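You operate a simulated robot arm through the tools that you are given. There is no shell and no other tool. Be economical: measure what you need, move in short steps, check, and stop when the job is done.

Carry out the task below with a simulated two-armed robot. There is one attempt and no reset: what you move stays moved.

JOB
Run the washer on DRY, then put the blue rack from it on the grey mat.
Fine: START once, wait for DONE, knob to OFF before the door opens; push the basket back in and leave the door open.

The check looks at the end state, three seconds after you hand in, the way a careful person would. Anything else that was tipped, shoved, dropped, spilled or broken makes it a failure.

ROBOT AND FRAMES
Two 7-joint arms with two-finger parallel grippers on one trunk, on a base that drives. Base frame: it is fixed to the floor where the robot stands at the start and does not move with it; the origin is under the middle of the robot, x ahead of it, y to its left, z up. Lengths are in m, angles in degrees, forces in N, time in s.
The left shoulder is at the start at [0.05, 0.161, 1.198], the right one opposite. With the tool pointing down near the work surface each hand reaches from about 0.24 to 0.68 m from the robot's upright axis, wherever it stands, measured 20 degrees to its own side. Places, roughly: glass washer [0.8, 0, 1.2]; grey mat by the basin [1.6, -1.2, 0.9]; lower basket [0.8, 0.1, 0.9]; washer button [0.6, -0.1, 1.3]; washer door [0.6, -0.1, 1.1]; washer knob [0.5, 0, 1.3]. Payload 3.43 kg a hand.
Tool frame (each hand has its own): the origin (TCP) lies between the finger pads and is the grasp point; the fingertips stand 0.03 m ahead of it; z points along the fingers, y is the line along which they close. Largest opening 0.094 m; finger width 0.028, thickness 0.01; the body of the gripper, 0.05 by 0.096 m, starts 0.055 m behind the TCP.
Orientation is that of the tool frame in the base frame, as a unit quaternion [x, y, z, w]. With the fingers straight down and closing along the base's y, the tool's x points along the base's -x, its y along +y and its z along -z.

CONTROLS
- The arms move only by the tool nudge_tool. It takes "left_motion", "right_motion" or both (then of equal length, played together; a hand with none holds still); each is a list of rows, each a list of 7 numbers: the shift along the tool's x, y, z in units of 30 mm (1.0 is 30 mm), then the turn, a rotation vector about the tool's x, y, z in units of 5 degrees (1.0 is 5 degrees), then the gripper command, from -1 (shut) to 1 (fully open), values between in proportion. In form: [[dx, dy, dz, rx, ry, rz, fingers], ...]. A call has 1 to 20 rows; each row shifts and turns the commanded pose from where the row before left it, along the tool's axes as they then stand. A call with a number of a shift or a turn outside -1 to 1 is refused whole. Each row takes 0.2 s and may step no farther than 0.05 m and 8.6 degrees from the row before; otherwise, or with a gripper value out of range, the whole call is refused. A pose out of reach is approached as far as the arm can. The call stops where the force on the tool passes 40 N (or 10 N more than at its start, if that is more) or the arm is blocked; 0.2 s more then pass. Each finger travels about 0.045 m/s and halts on what it meets, pressing with about 37 N; the grip force reading is that of the motor and also rises with nothing between the fingers. The clock runs only during rows and for 0.2 s after the last one: add rows that do not move to give the fingers time. The reply holds the time, the measured pose of the TCP, the force on the tool along the base axes, the opening and the grip force, in the units named above and with some noise, with the torque about the TCP (base axes, N m) and any sound that the robot's microphone picked up, and new pictures: "views" is both (left out), scene, wrist or none (wrist: the cameras of the hands that moved).
- Cameras (640 x 400 px; columns grow to the right, rows downward): "scene" is now at [0.0935, -0.0385, 1.2864]; the picture's right is [-0.58, -0.82, 0.00], its down [-0.71, 0.50, -0.49] and it looks along [0.40, -0.28, -0.87] (base axes); focal length 214 px, centre (320, 200). "left" rides on the left gripper at [0.076, -0.014, -0.102] in its tool frame; the picture's right is [0.18, 0.98, 0.00], its down [-0.75, 0.14, -0.64] and it looks along [-0.63, 0.12, 0.77] (tool axes); focal length 243 px, centre (320, 200). "right" rides on the right gripper at [0.076, 0.014, -0.102] in its tool frame; the picture's right is [-0.18, 0.98, 0.00], its down [-0.75, -0.14, -0.64] and it looks along [-0.63, -0.12, 0.77] (tool axes); focal length 243 px, centre (320, 200). There is no depth. A picture from a camera that has moved, and an enlarged one, comes with that camera's place and axes in the base frame and with its lens.
- slide_trunk(by): slides the trunk up (or, below 0, down) by that many m; the arms and the scene camera ride with it, the base frame stays. It gives what a move gives, with no picture.
- roll_base(legs): drives the robot by 1 to 6 legs, each [ahead, left, turn to the left] in m, m and degrees, along the robot's own axes; the way and the turn of a leg run together, so that a leg with both is an arc; at most 1.5 m and 180 degrees a leg. The arms and the cameras ride along, it lands a little off, and it stops where it bumps. It gives what a move gives, and a new picture of the scene camera.
- head_to(pan, tilt): turns the head with the scene camera to pan (to the left, within 80 degrees either way) and tilt (down, from -29 to 69), counted from straight ahead of the robot. It gives what a move gives, and a new picture of the scene camera.
- inspect(camera, box): a new picture of the part [left, top, right, bottom] of that camera's present view, enlarged. The clock stands still meanwhile.
- finish_job(): hands the job in; it is judged then, once.

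Go step by step. Nothing tells you exact positions but the pictures and the camera data: compare them with the known pose of the tool, close in by small moves and look again before you grip or let go. The budget is 120 turns and 260 pictures, counting those below and the enlarged ones. Unless the task says otherwise, let go and move clear before handing in, and close with one line.

The tools are called after "Call:" by a JSON object that holds its "name" and its "arguments". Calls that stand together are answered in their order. nudge_tool: Moves the arms, as the interface text tells. Its arguments: {"type":"object","properties":{"left_motion":{"type":"array"},"right_motion":{"type":"array"},"views":{"type":"string","enum":["both","scene","wrist","none"]}},"required":[]} The other tools are called the same way: slide_trunk (by) slides the trunk up or down; roll_base (legs) drives the base; head_to (pan, tilt) turns the head that bears the scene camera; inspect (camera, box) takes an enlarged picture of a part of a camera's view; finish_job () hands the job in.

At the start:

```text
t: 0.0
left_position: [0.4083, 0.0289, 1.1495]
left_tcp_rot: [0.0, 1.0, 0.001, 0.0]
left_ft_force: [0.8, -0.5, 0.4]
left_torque: [0.0, -0.01, 0.02]
left_grip_width: 0.0938
left_gripper_force: 0.1
right_position: [0.3746, -0.3221, 1.0003]
right_tcp_rot: [0.0, 1.0, 0.0, 0.0]
right_ft_force: [0.1, 0.0, -0.1]
right_torque: [0.0, 0.02, 0.0]
right_grip_width: 0.0939
right_gripper_force: 0.0
trunk travel left (down, up): [-0.225, 0.042]
robot x, y, heading: [-0.0005, -0.0004, 0.2]
head pan, tilt: [-35.1, 60.5]
```

scene: 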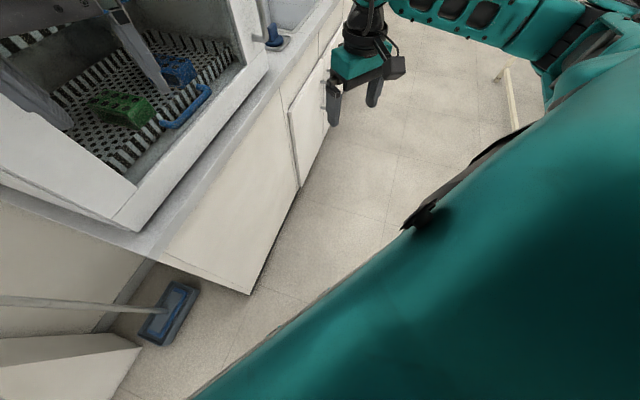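
right: 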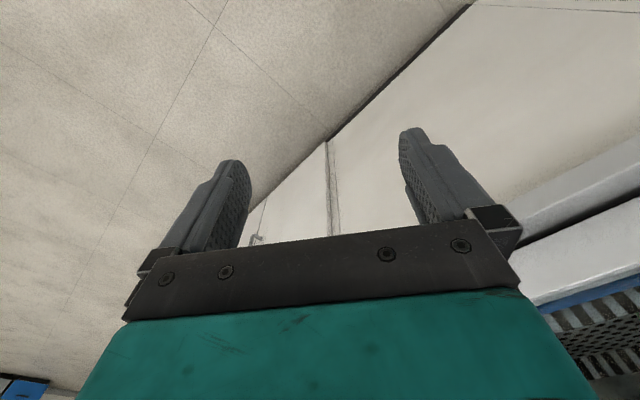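
left: 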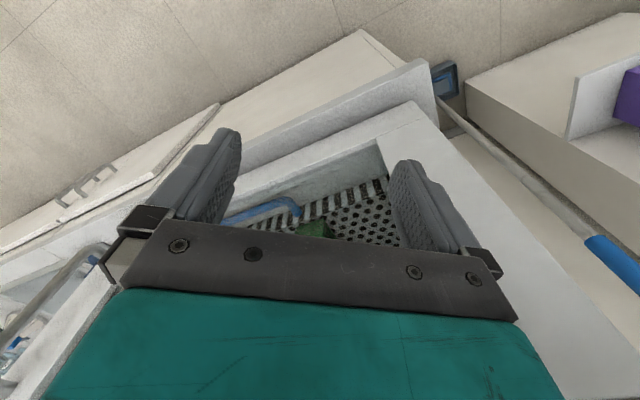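

I see the washer ahead with its door apparently glass or open; I need a proper view of the front. I turn the head straight ahead first.

Call:
{"name": "head_to", "arguments": {"pan": 0, "tilt": 10}}

```text
t: 1.2
left_position: [0.408, 0.0279, 1.1496]
left_tcp_rot: [0.0, 1.0, 0.0, 0.0]
left_ft_force: [0.0, 0.5, -1.5]
left_torque: [0.02, -0.01, 0.0]
left_grip_width: 0.094
left_gripper_force: 0.0
right_position: [0.3755, -0.3199, 1.0006]
right_tcp_rot: [0.0, 1.0, 0.0, 0.0]
right_ft_force: [-0.5, 0.6, 0.0]
right_torque: [0.0, 0.0, 0.01]
right_grip_width: 0.0941
right_gripper_force: 0.0
trunk travel left (down, up): [-0.225, 0.042]
robot x, y, heading: [0.0027, 0.0001, -0.0]
head pan, tilt: [0.0, 10.0]
camera scene: at [0.1323, -0.0006, 1.3613], right [0.0, -1.0, 0.0], down [-0.17, 0.0, -0.98], along [0.98, 0.0, -0.17], focal length 214 px, centre (320, 200)
```

scene: 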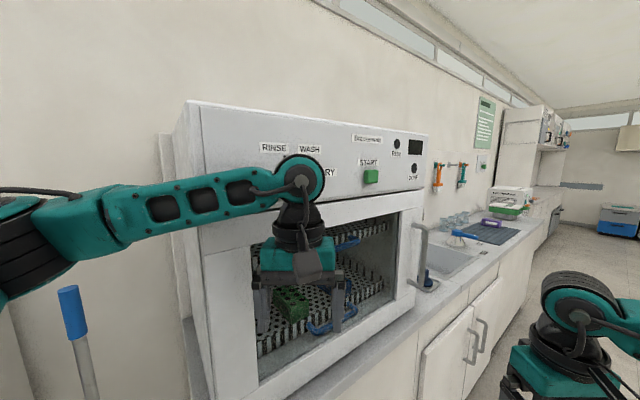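

The left arm hides the knob. I move the left hand left and back to clear the view.

Call:
{"name": "nudge_tool", "arguments": {"left_motion": [[0.7, 0.7, 0, 0, 0, 0, 1], [0.7, 0.7, 0, 0, 0, 0, 1], [0.7, 0.7, 0, 0, 0, 0, 1], [0, 1, 0, 0, 0, 0, 1], [0, 1, 0, 0, 0, 0, 1], [0, 1, 0, 0, 0, 0, 1], [0, 1, 0, 0, 0, 0, 1], [0, 1, 0, 0, 0, 0, 1]], "views": "scene"}}

Call:
{"name": "inspect", "arguments": {"camera": "scene", "box": [220, 110, 460, 260]}}

```text
t: 3.0
left_position: [0.3459, 0.2425, 1.1513]
left_tcp_rot: [0.001, 1.0, 0.0, 0.0]
left_ft_force: [0.3, 0.6, 0.6]
left_torque: [0.03, -0.01, 0.01]
left_grip_width: 0.094
left_gripper_force: 0.0
right_position: [0.3743, -0.3196, 0.9997]
right_tcp_rot: [0.0, 1.0, 0.0, 0.0]
right_ft_force: [-0.9, -0.4, -0.4]
right_torque: [-0.02, 0.0, 0.02]
right_grip_width: 0.0941
right_gripper_force: 0.1
trunk travel left (down, up): [-0.225, 0.042]
robot x, y, heading: [-0.0016, 0.0011, -0.0]
head pan, tilt: [0.0, 10.0]
camera scene: at [0.132, 0.0, 1.3615], right [0.0, -1.0, 0.0], down [-0.17, 0.0, -0.98], along [0.98, 0.0, -0.17], focal length 214 px, centre (320, 200)
```

scene: 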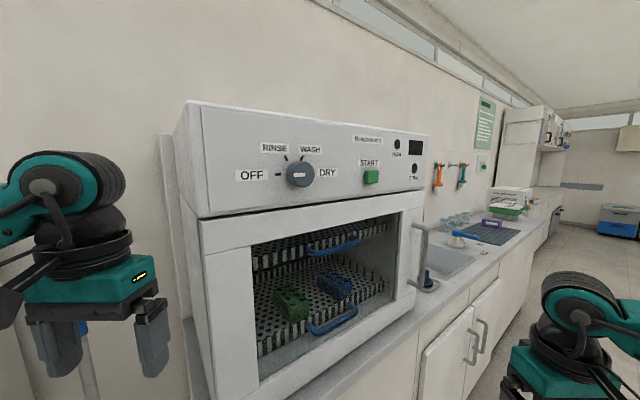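

```text
2.67 times, centred on (340, 185) of scene
camera zoom: at [0.132, 0.0, 1.3615], right [0.0, -1.0, 0.0], down [-0.17, 0.0, -0.98], along [0.98, 0.0, -0.17], focal length 572 px, centre (267, 240)
```

zoom: 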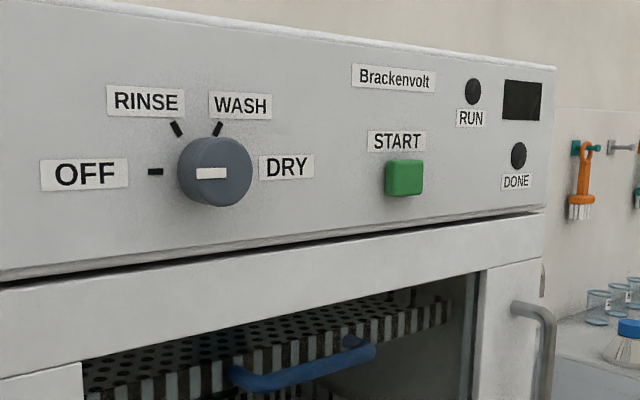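

The door is closed, with the panel above it (OFF/RINSE/WASH/DRY knob, START button, RUN and DONE lamps). The washer front is turned about 36° to me. I check the free floor on my right before driving.

Call:
{"name": "head_to", "arguments": {"pan": -70, "tilt": 30}}

Call:
{"name": "inspect", "arguments": {"camera": "scene", "box": [0, 0, 320, 200]}}

```text
t: 4.4
left_position: [0.3442, 0.241, 1.1509]
left_tcp_rot: [0.0, 1.0, 0.0, 0.0]
left_ft_force: [-0.5, 0.4, -0.4]
left_torque: [-0.01, 0.01, -0.01]
left_grip_width: 0.0938
left_gripper_force: 0.1
right_position: [0.3748, -0.3199, 0.9993]
right_tcp_rot: [0.0, 1.0, 0.0, 0.0]
right_ft_force: [0.7, 0.8, -1.0]
right_torque: [0.02, 0.02, 0.01]
right_grip_width: 0.0939
right_gripper_force: 0.1
trunk travel left (down, up): [-0.225, 0.042]
robot x, y, heading: [-0.0018, 0.0016, -0.3]
head pan, tilt: [-70.0, 30.0]
camera scene: at [0.0703, -0.0855, 1.3291], right [-0.94, -0.34, 0.0], down [-0.17, 0.47, -0.87], along [0.3, -0.81, -0.5], focal length 214 px, centre (320, 200)
```

scene: 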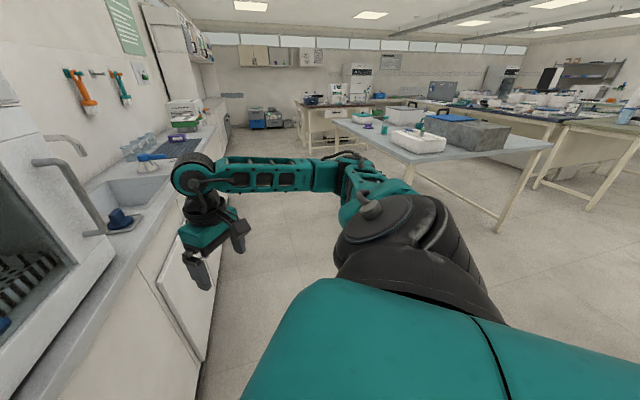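

```text
2.00 times, centred on (160, 100) of scene
camera zoom: at [0.0703, -0.0855, 1.3291], right [-0.94, -0.34, 0.0], down [-0.17, 0.47, -0.87], along [0.3, -0.81, -0.5], focal length 429 px, centre (640, 400)
```

zoom: 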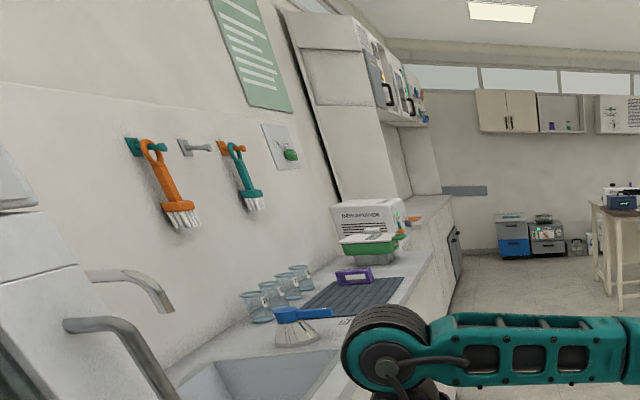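

The grey ribbed mat is past the basin with a purple box and a brush near it; the floor is clear. I drive back from the washer, to its right, and turn to face it squarely.

Call:
{"name": "roll_base", "arguments": {"legs": [[-0.146, -0.105, 0], [0.297, -0.414, 0], [0, 0, 36]]}}

Call:
{"name": "head_to", "arguments": {"pan": 0, "tilt": 15}}

Call:
{"name": "inspect", "arguments": {"camera": "scene", "box": [160, 80, 480, 280]}}

```text
t: 11.4
left_position: [0.2878, -0.1143, 1.1499]
left_tcp_rot: [-0.312, 0.95, -0.001, 0.001]
left_ft_force: [0.2, 0.5, 0.5]
left_torque: [0.02, 0.02, 0.01]
left_grip_width: 0.0942
left_gripper_force: 0.0
right_position: [0.6431, -0.5485, 1.0001]
right_tcp_rot: [-0.311, 0.95, 0.0, 0.0]
right_ft_force: [0.4, -0.4, -0.4]
right_torque: [-0.01, -0.01, -0.01]
right_grip_width: 0.0942
right_gripper_force: 0.0
trunk travel left (down, up): [-0.225, 0.042]
robot x, y, heading: [0.1527, -0.5117, 36.3]
head pan, tilt: [-70.0, 30.0]
camera scene: at [0.2593, -0.5402, 1.3291], right [-0.55, -0.83, 0.0], down [-0.42, 0.28, -0.87], along [0.72, -0.48, -0.5], focal length 214 px, centre (320, 200)
```

scene: 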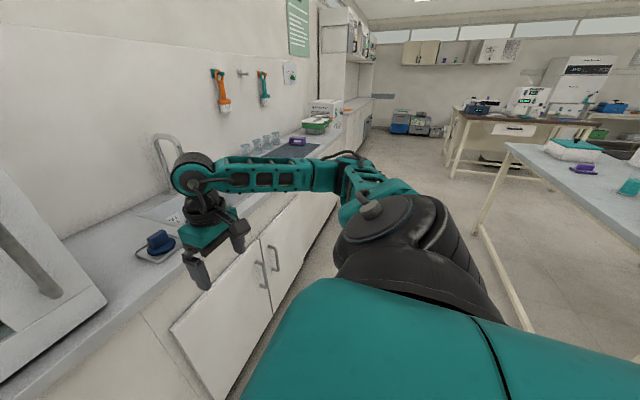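

```text
t: 12.8
left_position: [0.2859, -0.1146, 1.1504]
left_tcp_rot: [-0.312, 0.95, 0.0, 0.0]
left_ft_force: [-0.4, 0.0, -1.3]
left_torque: [-0.01, 0.03, 0.01]
left_grip_width: 0.0938
left_gripper_force: 0.1
right_position: [0.6437, -0.5497, 1.0003]
right_tcp_rot: [-0.313, 0.95, 0.0, -0.001]
right_ft_force: [0.0, 0.3, 0.1]
right_torque: [0.0, 0.01, 0.0]
right_grip_width: 0.0939
right_gripper_force: 0.0
trunk travel left (down, up): [-0.225, 0.042]
robot x, y, heading: [0.1498, -0.5169, 36.1]
head pan, tilt: [0.0, 15.0]
camera scene: at [0.2592, -0.4349, 1.3533], right [0.59, -0.81, 0.0], down [-0.21, -0.15, -0.97], along [0.78, 0.57, -0.26], focal length 214 px, centre (320, 200)
```

scene: 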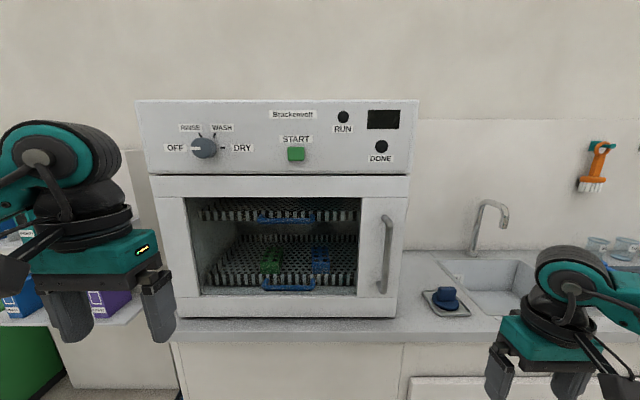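

```text
2.00 times, centred on (320, 180) of scene
camera zoom: at [0.2592, -0.4349, 1.3533], right [0.59, -0.81, 0.0], down [-0.21, -0.15, -0.97], along [0.78, 0.57, -0.26], focal length 429 px, centre (320, 240)
```

zoom: 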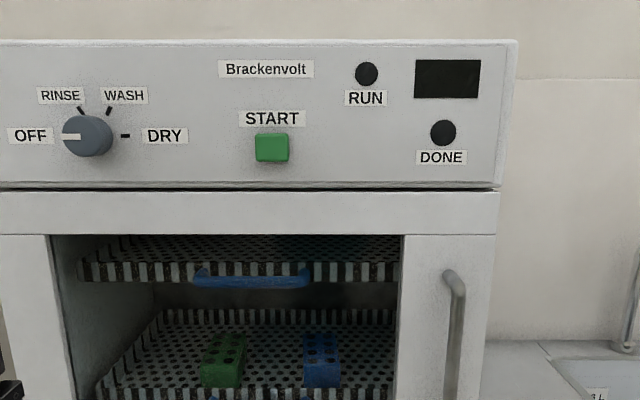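

Now I'm square to the washer; knob mark is at OFF, so DRY is a 180° clockwise turn. By triangulating two views the knob sits at about [0.488, 0.034, 1.342]. I raise the left hand in front of it and tilt the fingers forward.

Call:
{"name": "nudge_tool", "arguments": {"left_motion": [[-0.49, 0, -0.914, 0, 0, 0, 1], [-0.49, 0, -0.914, 0, 0, 0, 1], [-0.49, 0, -0.914, 0, 0, 0, 1], [-0.49, 0, -0.914, 0, 0, 0, 1], [-0.49, 0, -0.914, 0, 0, 0, 1], [-0.49, 0, -0.914, 0, 0, 0, 1], [-0.49, 0, -0.914, 0, 0, 0, 1], [0, 0, 0, 0, -1, 0, 1], [0, 0, 0, 0, -1, 0, 1], [0, 0, 0, 0, -1, 0, 1], [0, 0, 0, 0, -1, 0, 1], [0, 0, 0, 0, -1, 0, 1], [0, 0, 0, 0, -1, 0, 1], [0, 0, 0, 0, -1, 0, 1], [0, 0, 0, 0, -1, 0, 1], [0, 0, 0, 0, -1, 0, 1], [0, 0, 0, 0, -1, 0, 1], [0, 0, 0, 0, -1, 0, 1], [0, 0, 0, 0, -1, 0, 1], [0, 0, 0, 0, -1, 0, 1]], "views": "none"}}

Call:
{"name": "nudge_tool", "arguments": {"left_motion": [[0, 0, 0, 0, -1, 0, 1], [0, 0, 0, 0, -1, 0, 1], [0, 0, 0, 0, -1, 0, 1], [0, 0, 0, 0, -1, 0, 1], [0, 0, 0, 0, -1, 0, 1], [0, 0, 0, 0, 0, -1, 1], [0, 0, 0, 0, 0, -1, 1], [0, 0, 0, 0, 0, -1, 1], [0, 0, 0, 0, 0, -1, 1], [0, 0, 0, 0, 0, -1, 1], [0, 0, 0, 0, 0, -1, 1], [0, 0, 0, 0, 0, -1, 1], [0, 0, 0, 0, 0, -1, 1], [0, 0, 0, 0, 0, -1, 1], [0, 0, 0, 0, 0, -1, 1], [0, 0, 0, 0, 0, -1, 1], [0, 0, 0, 0, 0, -1, 1], [0, 0, 0, 0, 0, -1, 1], [0, 0, 0, 0, 0, -1, 1], [0, 0, 0, 0, 0, -1, 1]], "views": "both"}}

```text
t: 17.0
left_position: [0.3694, -0.0529, 1.343]
left_tcp_rot: [-0.263, 0.801, 0.168, 0.511]
left_ft_force: [0.7, 0.6, 0.3]
left_torque: [0.0, 0.0, -0.04]
left_grip_width: 0.0939
left_gripper_force: 0.0
right_position: [0.6449, -0.5492, 0.9993]
right_tcp_rot: [-0.313, 0.95, 0.001, 0.0]
right_ft_force: [-0.7, 0.4, 0.4]
right_torque: [-0.02, -0.01, 0.0]
right_grip_width: 0.0939
right_gripper_force: 0.1
trunk travel left (down, up): [-0.225, 0.042]
robot x, y, heading: [0.1521, -0.5177, 36.6]
head pan, tilt: [0.0, 15.0]
```

```text
t: 21.2
left_position: [0.3707, -0.0529, 1.3425]
left_tcp_rot: [-0.584, 0.398, -0.234, 0.667]
left_ft_force: [-0.5, -0.9, -0.1]
left_torque: [0.02, -0.03, -0.02]
left_grip_width: 0.0941
left_gripper_force: 0.1
right_position: [0.6435, -0.5492, 1.0003]
right_tcp_rot: [-0.313, 0.95, 0.0, 0.001]
right_ft_force: [0.1, 0.4, -1.0]
right_torque: [0.01, -0.02, 0.0]
right_grip_width: 0.094
right_gripper_force: 0.1
trunk travel left (down, up): [-0.225, 0.042]
robot x, y, heading: [0.1531, -0.5097, 36.4]
head pan, tilt: [0.0, 15.0]
camera scene: at [0.2592, -0.4348, 1.3533], right [0.59, -0.8, 0.0], down [-0.21, -0.15, -0.97], along [0.78, 0.57, -0.26], focal length 214 px, centre (320, 200)
camera left: at [0.333, -0.1763, 1.3375], right [-0.04, 0.06, -1.0], down [-0.97, 0.23, 0.06], along [0.24, 0.97, 0.05], focal length 243 px, centre (320, 200)
```

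scene: 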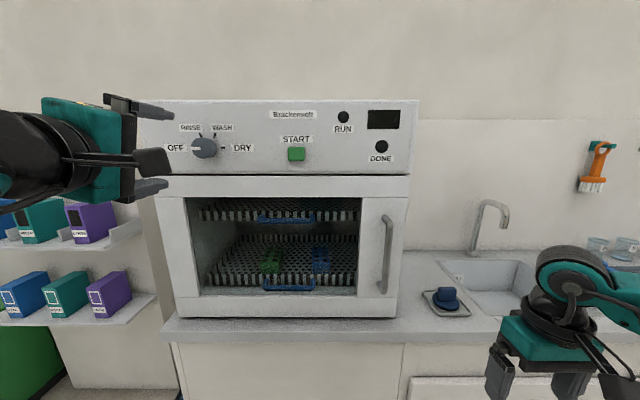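
left: 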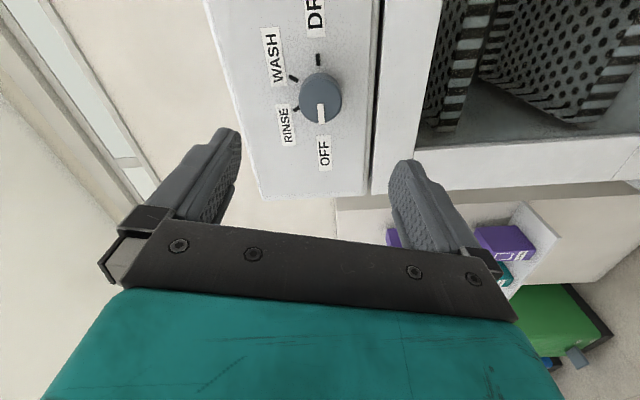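

The knob lines up with the gripper axis in the wrist view too. I finish the pre-turn and approach.

Call:
{"name": "nudge_tool", "arguments": {"left_motion": [[0, 0, 0, 0, 0, -1, 1], [0, 0, 0, 0, 0, -1, 1], [0, 0, 0, 0, 0, -1, 1], [0, 0, 1, 0, 0, 0, 1], [0, 0, 1, 0, 0, 0, 1], [0, 0, 1, 0, 0, 0, 1], [0, 0, 0.7, 0, 0, 0, 1]]}}

```text
t: 22.8
left_position: [0.4591, 0.0138, 1.3417]
left_tcp_rot: [0.632, -0.318, 0.319, -0.631]
left_ft_force: [0.2, 0.5, 0.3]
left_torque: [-0.02, -0.01, -0.01]
left_grip_width: 0.094
left_gripper_force: 0.1
right_position: [0.6447, -0.5492, 0.9992]
right_tcp_rot: [-0.312, 0.95, 0.001, 0.0]
right_ft_force: [-0.7, 0.0, 0.6]
right_torque: [-0.04, 0.03, -0.02]
right_grip_width: 0.094
right_gripper_force: 0.0
trunk travel left (down, up): [-0.225, 0.042]
robot x, y, heading: [0.1489, -0.516, 36.7]
head pan, tilt: [0.0, 15.0]
camera scene: at [0.2594, -0.4347, 1.3532], right [0.59, -0.8, 0.0], down [-0.21, -0.15, -0.97], along [0.78, 0.57, -0.26], focal length 214 px, centre (320, 200)
camera left: at [0.4219, -0.1086, 1.3566], right [0.11, -0.15, -0.98], down [-0.96, 0.23, -0.14], along [0.24, 0.96, -0.12], focal length 243 px, centre (320, 200)
```

scene: 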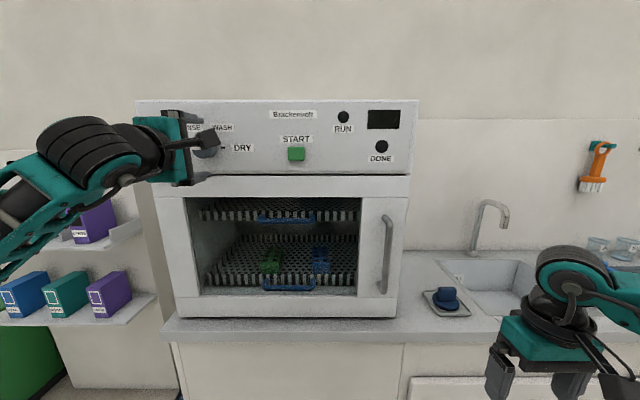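
left: 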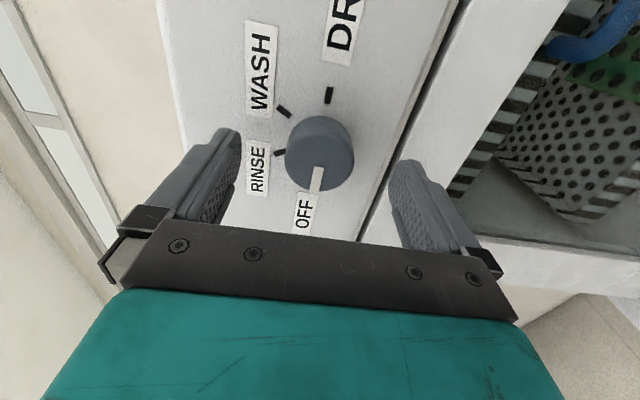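

Aligned. I step in 21 mm more and close on the knob.

Call:
{"name": "nudge_tool", "arguments": {"left_motion": [[0, 0, 0.7, 0, 0, 0, 1], [0, 0, 0, 0, 0, 0, -1], [0, 0, 0, 0, 0, 0, -1], [0, 0, 0, 0, 0, 0, -1], [0, 0, 0, 0, 0, 0, -1]]}}

```text
t: 24.0
left_position: [0.4764, 0.0256, 1.3419]
left_tcp_rot: [-0.631, 0.319, -0.319, 0.631]
left_ft_force: [0.8, -1.1, -2.1]
left_torque: [0.17, -0.22, 0.07]
left_grip_width: 0.0419
left_gripper_force: 33.4
right_position: [0.6443, -0.5486, 1.0]
right_tcp_rot: [-0.312, 0.95, 0.0, 0.0]
right_ft_force: [-0.5, 0.0, -0.8]
right_torque: [0.01, 0.03, -0.01]
right_grip_width: 0.0941
right_gripper_force: 0.0
trunk travel left (down, up): [-0.225, 0.042]
robot x, y, heading: [0.1539, -0.515, 36.5]
head pan, tilt: [0.0, 15.0]
camera scene: at [0.2593, -0.4347, 1.3532], right [0.59, -0.8, 0.0], down [-0.21, -0.15, -0.97], along [0.78, 0.57, -0.26], focal length 214 px, centre (320, 200)
camera left: at [0.4391, -0.0968, 1.3572], right [0.11, -0.15, -0.98], down [-0.96, 0.23, -0.14], along [0.24, 0.96, -0.12], focal length 243 px, centre (320, 200)
```

scene: 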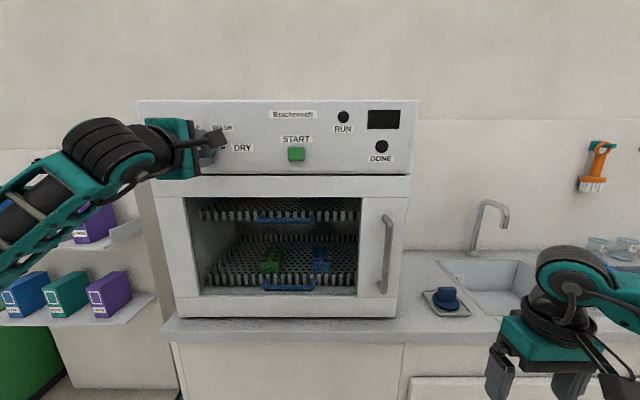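
left: 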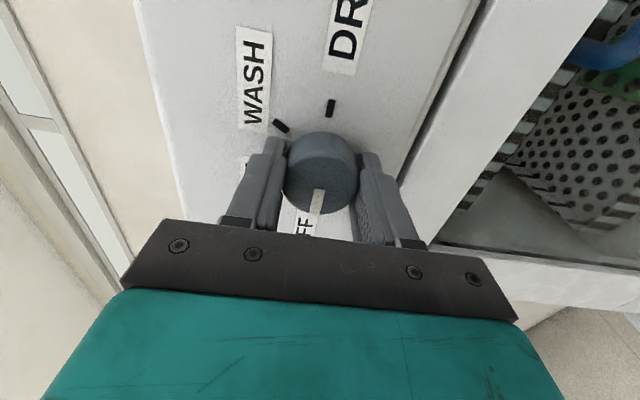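

Gripped at 42 mm. I turn clockwise 60° and check that the mark follows.

Call:
{"name": "nudge_tool", "arguments": {"left_motion": [[0, 0, 0, 0, 0, 1, -1], [0, 0, 0, 0, 0, 1, -1], [0, 0, 0, 0, 0, 1, -1], [0, 0, 0, 0, 0, 1, -1], [0, 0, 0, 0, 0, 1, -1], [0, 0, 0, 0, 0, 1, -1], [0, 0, 0, 0, 0, 1, -1], [0, 0, 0, 0, 0, 1, -1], [0, 0, 0, 0, 0, 1, -1], [0, 0, 0, 0, 0, 1, -1], [0, 0, 0, 0, 0, 1, -1], [0, 0, 0, 0, 0, 1, -1]], "views": "wrist"}}

```text
t: 26.6
left_position: [0.4768, 0.0256, 1.3421]
left_tcp_rot: [-0.387, 0.592, 0.04, 0.706]
left_ft_force: [5.2, 1.2, 2.0]
left_torque: [0.03, 0.04, -0.59]
left_grip_width: 0.0416
left_gripper_force: 44.8
right_position: [0.6439, -0.5488, 0.9994]
right_tcp_rot: [-0.312, 0.95, 0.0, 0.0]
right_ft_force: [0.6, -0.2, 0.2]
right_torque: [-0.03, 0.03, 0.05]
right_grip_width: 0.094
right_gripper_force: 0.0
trunk travel left (down, up): [-0.225, 0.042]
robot x, y, heading: [0.1562, -0.5133, 36.3]
head pan, tilt: [0.0, 15.0]
camera left: at [0.4239, -0.0763, 1.2845], right [-0.45, 0.61, -0.65], down [-0.81, 0.02, 0.58], along [0.37, 0.79, 0.49], focal length 243 px, centre (320, 200)
```

left: 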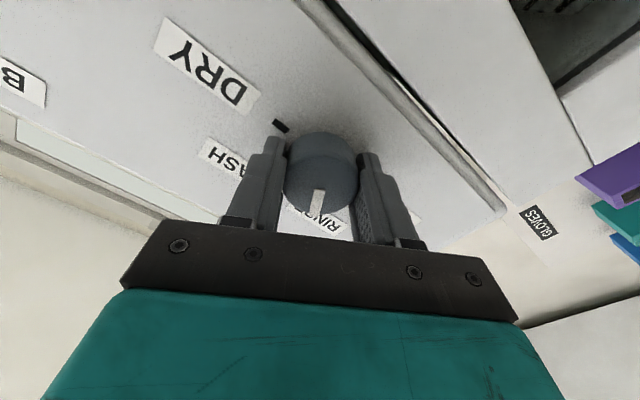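

The knob follows; the mark now stands at RINSE. I continue the remaining 120°.

Call:
{"name": "nudge_tool", "arguments": {"left_motion": [[0, 0, 0, 0, 0, 1, -1], [0, 0, 0, 0, 0, 1, -1], [0, 0, 0, 0, 0, 1, -1], [0, 0, 0, 0, 0, 1, -1], [0, 0, 0, 0, 0, 1, -1], [0, 0, 0, 0, 0, 1, -1], [0, 0, 0, 0, 0, 1, -1], [0, 0, 0, 0, 0, 1, -1], [0, 0, 0, 0, 0, 1, -1], [0, 0, 0, 0, 0, 1, -1], [0, 0, 0, 0, 0, 1, -1], [0, 0, 0, 0, 0, 1, -1], [0, 0, 0, 0, 0, 1, -1], [0, 0, 0, 0, 0, 1, -1], [0, 0, 0, 0, 0, 1, -1], [0, 0, 0, 0, 0, 1, -1], [0, 0, 0, 0, 0, 1, -1], [0, 0, 0, 0, 0, 1, -1]], "views": "both"}}

```text
t: 30.4
left_position: [0.4777, 0.0248, 1.3411]
left_tcp_rot: [0.145, 0.693, 0.527, 0.47]
left_ft_force: [6.4, -3.2, -0.5]
left_torque: [-0.07, 0.19, -0.41]
left_grip_width: 0.042
left_gripper_force: 45.1
right_position: [0.6459, -0.5498, 0.9997]
right_tcp_rot: [-0.312, 0.95, 0.0, 0.0]
right_ft_force: [0.4, 0.3, 0.1]
right_torque: [0.01, -0.02, -0.01]
right_grip_width: 0.0939
right_gripper_force: 0.1
trunk travel left (down, up): [-0.225, 0.042]
robot x, y, heading: [0.1529, -0.516, 36.3]
head pan, tilt: [0.0, 15.0]
camera scene: at [0.2606, -0.4354, 1.3531], right [0.59, -0.8, 0.0], down [-0.21, -0.15, -0.97], along [0.78, 0.57, -0.26], focal length 214 px, centre (320, 200)
camera left: at [0.3595, 0.011, 1.293], right [-0.38, 0.52, 0.76], down [-0.17, -0.85, 0.5], along [0.91, 0.06, 0.42], focal length 243 px, centre (320, 200)
```

scene: 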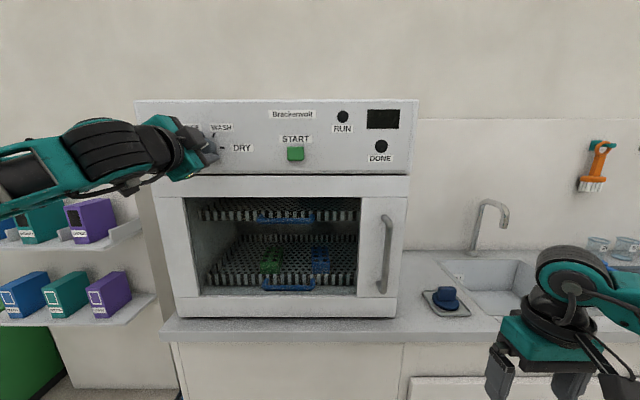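
left: 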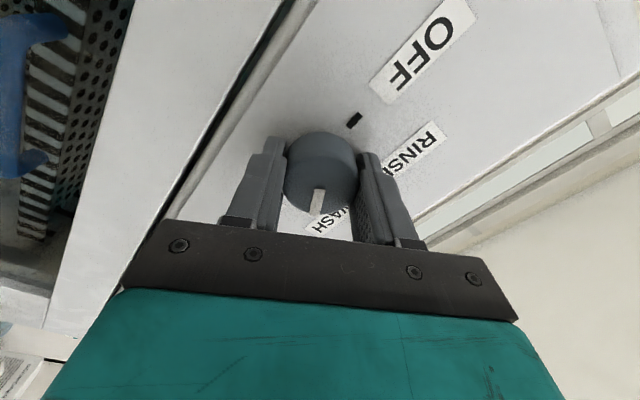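

Mark is past WASH; 30° to go.

Call:
{"name": "nudge_tool", "arguments": {"left_motion": [[0, 0, 0, 0, 0, 1, -1], [0, 0, 0, 0, 0, 1, -1], [0, 0, 0, 0, 0, 1, -1], [0, 0, 0, 0, 0, 1, -1], [0, 0, 0, 0, 0, 1, -1], [0, 0, 0, 0, 0, 1, -1]], "views": "wrist"}}

```text
t: 31.8
left_position: [0.4766, 0.0245, 1.3434]
left_tcp_rot: [0.319, 0.631, 0.631, 0.318]
left_ft_force: [7.5, -4.2, -7.0]
left_torque: [0.45, -1.05, 0.2]
left_grip_width: 0.0418
left_gripper_force: 45.4
right_position: [0.6452, -0.5497, 0.9998]
right_tcp_rot: [-0.313, 0.95, 0.0, -0.001]
right_ft_force: [-0.1, 0.5, 0.7]
right_torque: [0.03, 0.01, 0.03]
right_grip_width: 0.0941
right_gripper_force: 0.1
trunk travel left (down, up): [-0.225, 0.042]
robot x, y, heading: [0.1528, -0.5146, 36.1]
head pan, tilt: [0.0, 15.0]
camera left: at [0.3491, 0.0251, 1.3289], right [-0.11, 0.15, 0.98], down [-0.07, -0.99, 0.14], along [0.99, -0.05, 0.12], focal length 243 px, centre (320, 200)
```

left: 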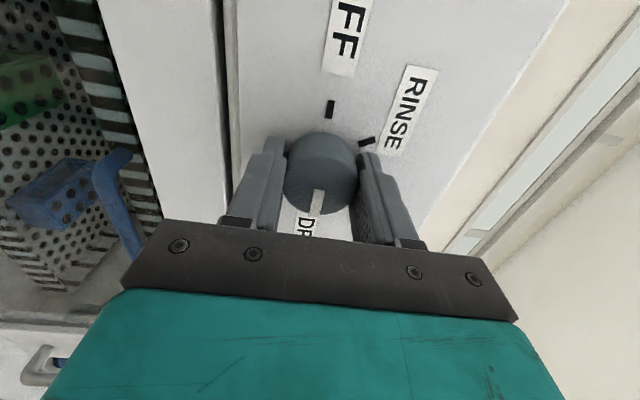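

The mark points at DRY. I let go, back out and check.

Call:
{"name": "nudge_tool", "arguments": {"left_motion": [[0, 0, 0, 0, 0, 0, 1], [0, 0, 0, 0, 0, 0, 1], [0, 0, 0, 0, 0, 0, 1], [0, 0, 0, 0, 0, 0, 1], [0, 0, -1, 0, 0, 0, 1], [0, 0, -1, 0, 0, 0, 1], [0, 0, -1, 0, 0, 0, 1], [0, 0, 0, 0, 0, 0, -1], [0, 0, 0, 0, 0, 0, -1], [0, 0, 0, 0, 0, 0, -1], [0, 0, 0, 0, 0, 0, -1], [0, 0, 0, 0, 0, 0, -1], [0, 0, 0, 0, 0, 0, -1]], "views": "both"}}

```text
t: 34.6
left_position: [0.4031, -0.0273, 1.3427]
left_tcp_rot: [0.319, 0.631, 0.631, 0.318]
left_ft_force: [-0.4, 0.0, -0.4]
left_torque: [0.03, -0.01, 0.0]
left_grip_width: 0.0
left_gripper_force: 26.1
right_position: [0.6443, -0.5489, 0.9998]
right_tcp_rot: [-0.312, 0.95, 0.0, 0.001]
right_ft_force: [0.0, 0.6, -0.5]
right_torque: [0.01, 0.0, 0.0]
right_grip_width: 0.0938
right_gripper_force: 0.0
trunk travel left (down, up): [-0.225, 0.042]
robot x, y, heading: [0.1537, -0.5113, 36.4]
head pan, tilt: [0.0, 15.0]
camera scene: at [0.2592, -0.4348, 1.3533], right [0.59, -0.8, 0.0], down [-0.21, -0.15, -0.97], along [0.78, 0.57, -0.26], focal length 214 px, centre (320, 200)
camera left: at [0.2753, -0.0269, 1.3292], right [-0.11, 0.15, 0.98], down [-0.07, -0.99, 0.14], along [0.99, -0.05, 0.12], focal length 243 px, centre (320, 200)
```

scene: 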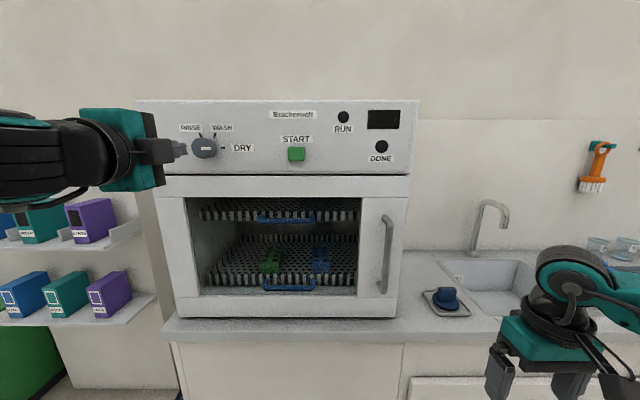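
left: 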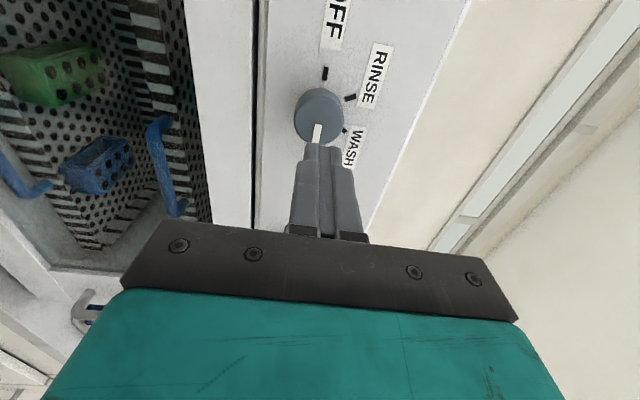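

The knob stands at DRY. I move the closed fingers in front of the START button.

Call:
{"name": "nudge_tool", "arguments": {"left_motion": [[-0.91, -0.06, 0, 0, 0, 0, -1], [-0.91, -0.06, 0, 0, 0, 0, -1], [-0.91, -0.06, 0, 0, 0, 0, -1], [-0.91, -0.06, 0, 0, 0, 0, -1], [-0.91, -0.06, 0, 0, 0, 0, -1], [-0.91, -0.06, 0, 0, 0, 0, -1], [-0.91, -0.06, 0, 0, 0, 0, -1]], "views": "both"}}

Call:
{"name": "inspect", "arguments": {"camera": "scene", "box": [160, 80, 420, 240]}}

```text
t: 36.2
left_position: [0.5173, -0.1826, 1.3336]
left_tcp_rot: [0.319, 0.631, 0.631, 0.318]
left_ft_force: [0.8, -0.5, 0.2]
left_torque: [-0.02, -0.03, 0.03]
left_grip_width: 0.0
left_gripper_force: 33.2
right_position: [0.6446, -0.55, 0.9988]
right_tcp_rot: [-0.313, 0.95, 0.001, 0.0]
right_ft_force: [-0.9, -0.3, 0.0]
right_torque: [0.0, -0.03, -0.01]
right_grip_width: 0.0942
right_gripper_force: 0.0
trunk travel left (down, up): [-0.225, 0.042]
robot x, y, heading: [0.1518, -0.5128, 36.2]
head pan, tilt: [0.0, 15.0]
camera scene: at [0.2597, -0.4354, 1.3532], right [0.59, -0.8, 0.0], down [-0.21, -0.15, -0.97], along [0.78, 0.57, -0.26], focal length 214 px, centre (320, 200)
camera left: at [0.3895, -0.1821, 1.3179], right [-0.11, 0.15, 0.98], down [-0.07, -0.99, 0.14], along [0.99, -0.05, 0.12], focal length 243 px, centre (320, 200)
```

scene: 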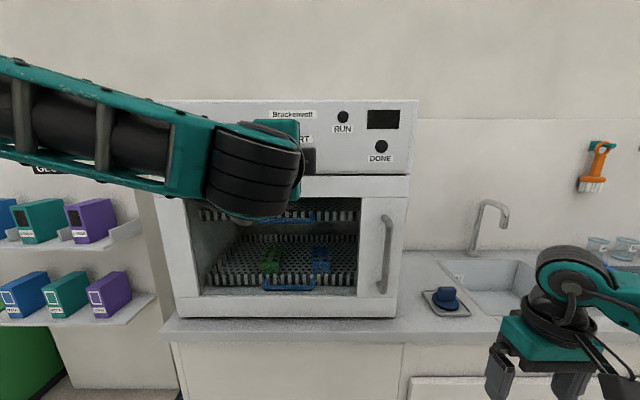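
left: 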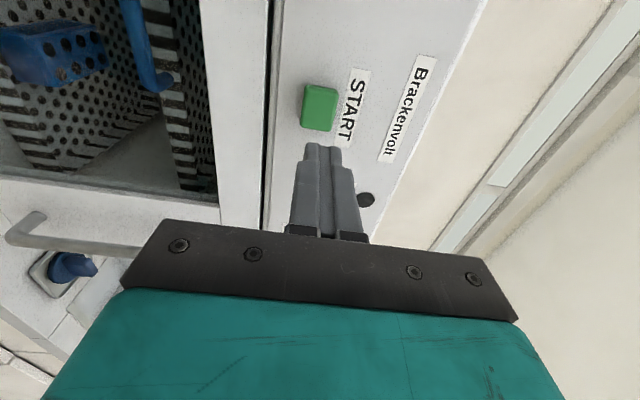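

```text
2.46 times, centred on (290, 160) of scene
camera zoom: at [0.2597, -0.4354, 1.3532], right [0.59, -0.8, 0.0], down [-0.21, -0.15, -0.97], along [0.78, 0.57, -0.26], focal length 528 px, centre (394, 298)
```

zoom: 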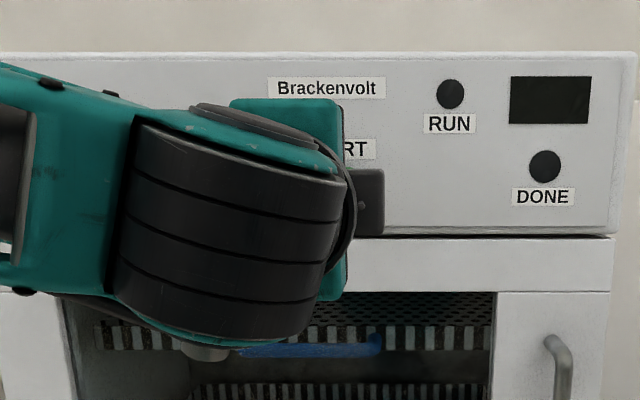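

The fingertips are level with START. I advance and press carefully.

Call:
{"name": "nudge_tool", "arguments": {"left_motion": [[0, 0, 1, 0, 0, 0, -1], [0, 0, 1, 0, 0, 0, -1], [0, 0, 0.6, 0, 0, 0, -1], [0, 0, 0.15, 0, 0, 0, -1]], "views": "wrist"}}

```text
t: 37.2
left_position: [0.5834, -0.1332, 1.33]
left_tcp_rot: [0.32, 0.631, 0.631, 0.32]
left_ft_force: [-1.4, -0.8, -0.5]
left_torque: [-0.02, 0.01, -0.02]
left_grip_width: 0.0
left_gripper_force: 33.1
right_position: [0.6446, -0.5495, 1.0007]
right_tcp_rot: [-0.312, 0.95, 0.0, 0.0]
right_ft_force: [0.1, -0.1, -0.5]
right_torque: [0.0, -0.01, -0.02]
right_grip_width: 0.094
right_gripper_force: 0.0
trunk travel left (down, up): [-0.225, 0.042]
robot x, y, heading: [0.156, -0.5141, 36.5]
head pan, tilt: [0.0, 15.0]
heard: click
camera left: at [0.4548, -0.1333, 1.3176], right [-0.11, 0.15, 0.98], down [-0.07, -0.99, 0.14], along [0.99, -0.05, 0.12], focal length 243 px, centre (320, 200)
```

left: 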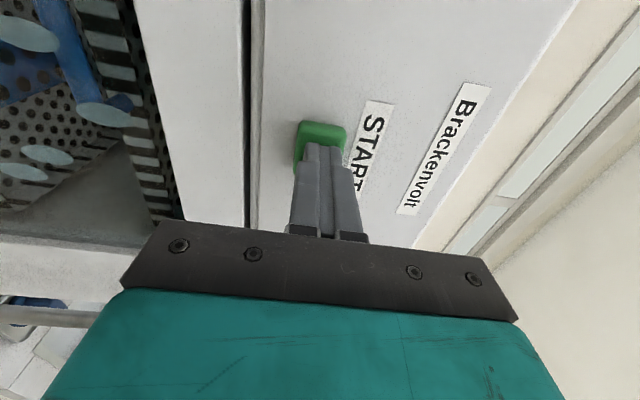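

A click was heard and water drops show on the glass. I retreat straight back and look at the lamps.

Call:
{"name": "nudge_tool", "arguments": {"left_motion": [[0, 0, -1, 0, 0, 0, -1], [0, 0, -1, 0, 0, 0, -1], [0, 0, -1, 0, 0, 0, -1]], "views": "none"}}

Call:
{"name": "inspect", "arguments": {"camera": "scene", "box": [320, 80, 440, 180]}}

```text
t: 38.0
left_position: [0.512, -0.1871, 1.3306]
left_tcp_rot: [0.318, 0.631, 0.632, 0.319]
left_ft_force: [-0.7, 0.1, 0.1]
left_torque: [-0.01, 0.01, 0.01]
left_grip_width: 0.0001
left_gripper_force: 33.0
right_position: [0.6439, -0.55, 0.9999]
right_tcp_rot: [-0.312, 0.95, 0.0, 0.0]
right_ft_force: [0.0, -0.3, -0.3]
right_torque: [0.01, 0.01, -0.03]
right_grip_width: 0.0939
right_gripper_force: 0.1
trunk travel left (down, up): [-0.225, 0.042]
robot x, y, heading: [0.1551, -0.5134, 36.3]
head pan, tilt: [0.0, 15.0]
```

```text
4.00 times, centred on (380, 130) of scene
camera zoom: at [0.2588, -0.4351, 1.3534], right [0.59, -0.8, 0.0], down [-0.21, -0.15, -0.97], along [0.78, 0.57, -0.26], focal length 858 px, centre (80, 480)
```

zoom: 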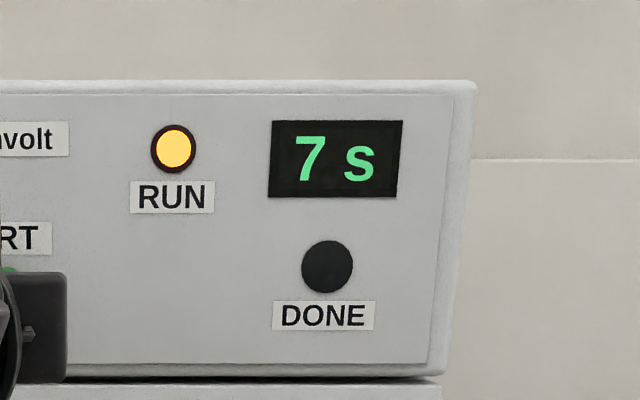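

RUN is lit with 7 s left. Meanwhile I bring the left hand back before the knob and open it, staying off until DONE.

Call:
{"name": "nudge_tool", "arguments": {"left_motion": [[0.92, 0.06, 0, 0, 0, 0, -1], [0.92, 0.06, 0, 0, 0, 0, -1], [0.92, 0.06, 0, 0, 0, 0, -1], [0.92, 0.06, 0, 0, 0, 0, -1], [0.92, 0.06, 0, 0, 0, 0, -1], [0.92, 0.06, 0, 0, 0, 0, -1], [0.92, 0.06, 0, 0, 0, 0, -1], [0, 0, 0, 0, 0, 0, 1], [0, 0, 0, 0, 0, 0, 1], [0, 0, 0, 0, 0, 0, 1], [0, 0, 0, 0, 0, 0, 1], [0, 0, 0, 0, 0, 0, 1], [0, 0, 0, 0, 0, 0, 1], [0, 0, 0, 0, 0, 0, 1], [0, 0, 0, 0, 0, 0, 1], [0, 0, 0, 0, 0, 0, 1], [0, 0, 0, 0, 0, 0, 1], [0, 0, 0, 0, 0, 0, 1], [0, 0, 0, 0, 0, 0, 1], [0, 0, 0, 0, 0, 0, 1]], "views": "none"}}

Call:
{"name": "nudge_tool", "arguments": {"left_motion": [[0, 0, 0, 0, 0, 0, 1], [0, 0, 0, 0, 0, 0, 1], [0, 0, 0, 0, 0, 0, 1], [0, 0, 0, 0, 0, 0, 1], [0, 0, 0, 0, 0, 0, 1], [0, 0, 0, 0, 0, 0, 1], [0, 0, 0, 0, 0, 0, 1], [0, 0, 0, 0, 0, 0, 1], [0, 0, 0, 0, 0, 0, 1], [0, 0, 0, 0, 0, 0, 1], [0, 0, 0, 0, 0, 0, 1], [0, 0, 0, 0, 0, 0, 1], [0, 0, 0, 0, 0, 0, 1], [0, 0, 0, 0, 0, 0, 1], [0, 0, 0, 0, 0, 0, 1], [0, 0, 0, 0, 0, 0, 1], [0, 0, 0, 0, 0, 0, 1], [0, 0, 0, 0, 0, 0, 1]], "views": "both"}}

Call:
{"name": "inspect", "arguments": {"camera": "scene", "box": [160, 80, 420, 240]}}

```text
t: 42.2
left_position: [0.3954, -0.0295, 1.3437]
left_tcp_rot: [0.319, 0.631, 0.631, 0.318]
left_ft_force: [0.0, -0.1, 0.3]
left_torque: [-0.01, -0.03, -0.04]
left_grip_width: 0.0941
left_gripper_force: 0.1
right_position: [0.643, -0.5495, 0.9996]
right_tcp_rot: [-0.312, 0.95, 0.001, 0.0]
right_ft_force: [-0.1, 0.5, 0.2]
right_torque: [0.01, 0.03, -0.01]
right_grip_width: 0.0941
right_gripper_force: 0.1
trunk travel left (down, up): [-0.225, 0.042]
robot x, y, heading: [0.1487, -0.5115, 36.2]
head pan, tilt: [0.0, 15.0]
```

```text
t: 46.0
left_position: [0.3961, -0.0294, 1.3439]
left_tcp_rot: [0.319, 0.631, 0.631, 0.319]
left_ft_force: [0.4, -0.6, -0.2]
left_torque: [0.02, 0.0, 0.0]
left_grip_width: 0.094
left_gripper_force: 0.0
right_position: [0.6441, -0.549, 0.9997]
right_tcp_rot: [-0.312, 0.95, 0.0, 0.0]
right_ft_force: [0.9, -0.4, 1.2]
right_torque: [0.03, -0.01, -0.01]
right_grip_width: 0.0938
right_gripper_force: 0.1
trunk travel left (down, up): [-0.225, 0.042]
robot x, y, heading: [0.1569, -0.5134, 36.4]
head pan, tilt: [0.0, 15.0]
camera scene: at [0.2592, -0.4348, 1.3533], right [0.59, -0.8, 0.0], down [-0.21, -0.15, -0.97], along [0.78, 0.57, -0.26], focal length 214 px, centre (320, 200)
camera left: at [0.2683, -0.0298, 1.3298], right [-0.11, 0.15, 0.98], down [-0.07, -0.99, 0.14], along [0.99, -0.05, 0.12], focal length 243 px, centre (320, 200)
```

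scene: 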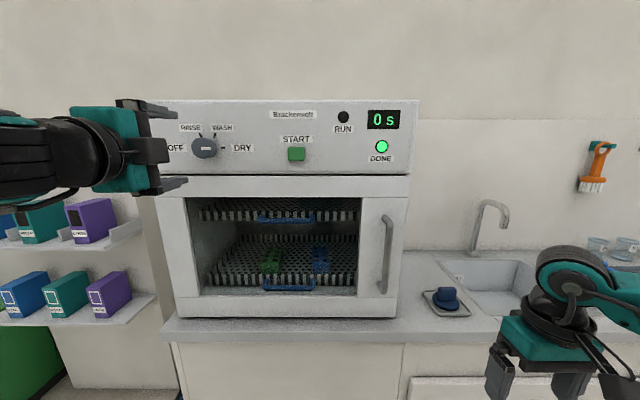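
left: 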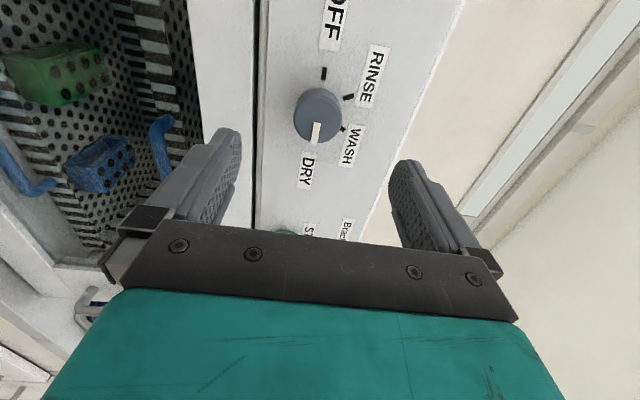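

```text
2.46 times, centred on (290, 160) of scene
camera zoom: at [0.2592, -0.4348, 1.3533], right [0.59, -0.8, 0.0], down [-0.21, -0.15, -0.97], along [0.78, 0.57, -0.26], focal length 528 px, centre (394, 298)
```

zoom: 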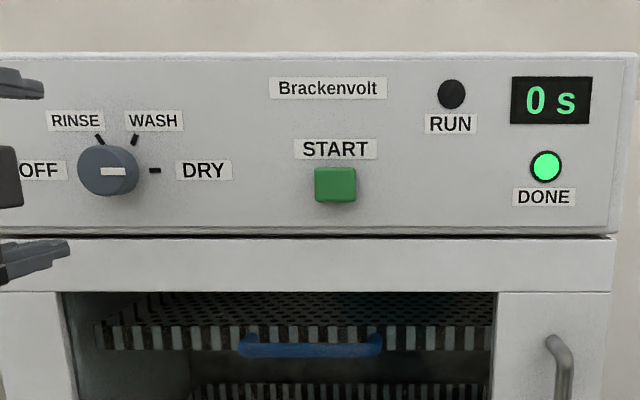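

DONE is lit and RUN off. I grip the knob again and turn it back toward OFF.

Call:
{"name": "nudge_tool", "arguments": {"left_motion": [[-0.12, -0.05, 1, 0, 0, 0, 1], [0, 0, 1, 0, 0, 0, 1], [0, 0, 1, 0, 0, 0, 1], [0, 0, 0.2, 0, 0, 0, 1], [0, 0, 0, 0, 0, 0, -1], [0, 0, 0, 0, 0, 0, -1], [0, 0, 0, 0, 0, 0, -1], [0, 0, 0, 0, 0, 0, -1], [0, 0, 0, 0, 0, -1, -1], [0, 0, 0, 0, 0, -1, -1], [0, 0, 0, 0, 0, -1, -1], [0, 0, 0, 0, 0, -1, -1], [0, 0, 0, 0, 0, -1, -1], [0, 0, 0, 0, 0, -1, -1], [0, 0, 0, 0, 0, -1, -1], [0, 0, 0, 0, 0, -1, -1], [0, 0, 0, 0, 0, -1, -1], [0, 0, 0, 0, 0, -1, -1], [0, 0, 0, 0, 0, -1, -1], [0, 0, 0, 0, 0, -1, -1]], "views": "wrist"}}

```text
t: 50.2
left_position: [0.4744, 0.0235, 1.3415]
left_tcp_rot: [-0.042, 0.704, 0.388, 0.593]
left_ft_force: [8.6, 14.6, 23.9]
left_torque: [-0.59, 0.86, -0.53]
left_grip_width: 0.0417
left_gripper_force: 44.9
right_position: [0.6442, -0.5494, 1.0005]
right_tcp_rot: [-0.312, 0.95, 0.0, 0.0]
right_ft_force: [-0.3, 0.6, -0.3]
right_torque: [0.01, 0.0, 0.02]
right_grip_width: 0.0942
right_gripper_force: 0.0
trunk travel left (down, up): [-0.225, 0.042]
robot x, y, heading: [0.1547, -0.512, 36.3]
head pan, tilt: [0.0, 15.0]
camera left: at [0.3782, -0.0168, 1.2699], right [-0.56, 0.76, 0.33], down [-0.37, -0.59, 0.72], along [0.74, 0.28, 0.61], focal length 243 px, centre (320, 200)
```

left: 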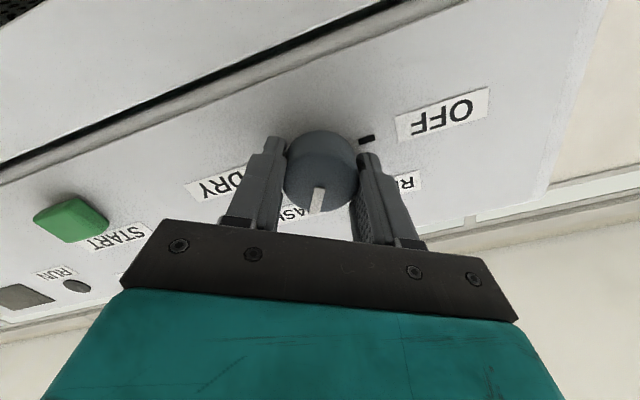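

Mark is near WASH; the force is 29 N, so I nudge the command slightly up and in to relieve it while turning on.

Call:
{"name": "nudge_tool", "arguments": {"left_motion": [[-0.09, 0.07, 0.1, 0, 0, 0, -1], [0, 0, 0, 0, 0, -1, -1], [0, 0, 0, 0, 0, -1, -1], [0, 0, 0, 0, 0, -1, -1], [0, 0, 0, 0, 0, -1, -1], [0, 0, 0, 0, 0, -1, -1], [0, 0, 0, 0, 0, -1, -1], [0, 0, 0, 0, 0, -1, -1], [0, 0, 0, 0, 0, -1, -1], [0, 0, 0, 0, 0, -1, -1], [0, 0, 0, 0, 0, -1, -1], [0, 0, 0, 0, 0, -1, -1], [0, 0, 0, 0, 0, -1, -1]], "views": "wrist"}}

```text
t: 52.9
left_position: [0.4756, 0.0259, 1.3431]
left_tcp_rot: [-0.367, 0.607, 0.063, 0.702]
left_ft_force: [-11.0, -4.5, -7.2]
left_torque: [0.82, -1.11, -0.5]
left_grip_width: 0.0418
left_gripper_force: 45.0
right_position: [0.643, -0.5493, 1.0018]
right_tcp_rot: [-0.313, 0.95, -0.002, 0.001]
right_ft_force: [-0.1, 0.6, 0.0]
right_torque: [-0.04, -0.01, 0.0]
right_grip_width: 0.0942
right_gripper_force: 0.1
trunk travel left (down, up): [-0.225, 0.042]
robot x, y, heading: [0.1485, -0.5158, 36.4]
head pan, tilt: [0.0, 15.0]
stopped in row 13 (left hand): the force on the tool passed its limit at 41 N (the readings are from after the stop); the commanded pose is now the measured one
camera left: at [0.4197, -0.074, 1.282], right [-0.48, 0.64, -0.6], down [-0.79, -0.01, 0.62], along [0.39, 0.76, 0.51], focal length 243 px, centre (320, 200)
```

left: 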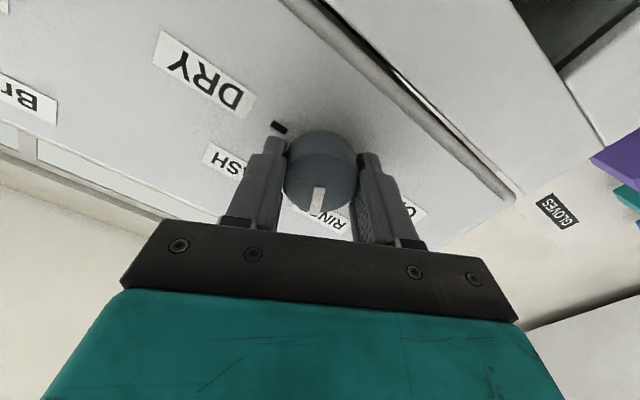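

The command was re-centred at the measured pose; I continue the last ~63°.

Call:
{"name": "nudge_tool", "arguments": {"left_motion": [[0, 0, 0, 0, 0, -1, -1], [0, 0, 0, 0, 0, -1, -1], [0, 0, 0, 0, 0, -1, -1], [0, 0, 0, 0, 0, -1, -1], [0, 0, 0, 0, 0, -1, -1], [0, 0, 0, 0, 0, -1, -1], [0, 0, 0, 0, 0, -1, -1], [0, 0, 0, 0, 0, -1, -1], [0, 0, 0, 0, 0, -1, -1], [0, 0, 0, 0, 0, -1, -1], [0, 0, 0, 0, 0, -1, -1], [0, 0, 0, 0, 0, -1, -1], [0, 0, 0, 0, 0, -0.6, -1]], "views": "wrist"}}

```text
t: 55.7
left_position: [0.475, 0.0248, 1.3421]
left_tcp_rot: [-0.63, 0.325, -0.314, 0.632]
left_ft_force: [-20.4, -9.6, -15.9]
left_torque: [0.56, -0.76, -0.9]
left_grip_width: 0.0423
left_gripper_force: 45.1
right_position: [0.6424, -0.549, 1.0028]
right_tcp_rot: [-0.312, 0.95, 0.0, 0.001]
right_ft_force: [-0.6, 0.4, 0.1]
right_torque: [-0.01, -0.02, -0.03]
right_grip_width: 0.0939
right_gripper_force: 0.1
trunk travel left (down, up): [-0.225, 0.042]
robot x, y, heading: [0.1515, -0.5111, 36.4]
head pan, tilt: [0.0, 15.0]
camera left: at [0.4378, -0.0976, 1.357], right [0.09, -0.14, -0.99], down [-0.97, 0.23, -0.13], along [0.24, 0.96, -0.12], focal length 243 px, centre (320, 200)
```

left: 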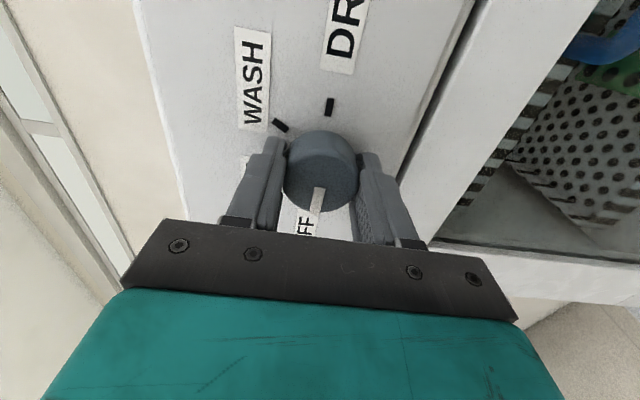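

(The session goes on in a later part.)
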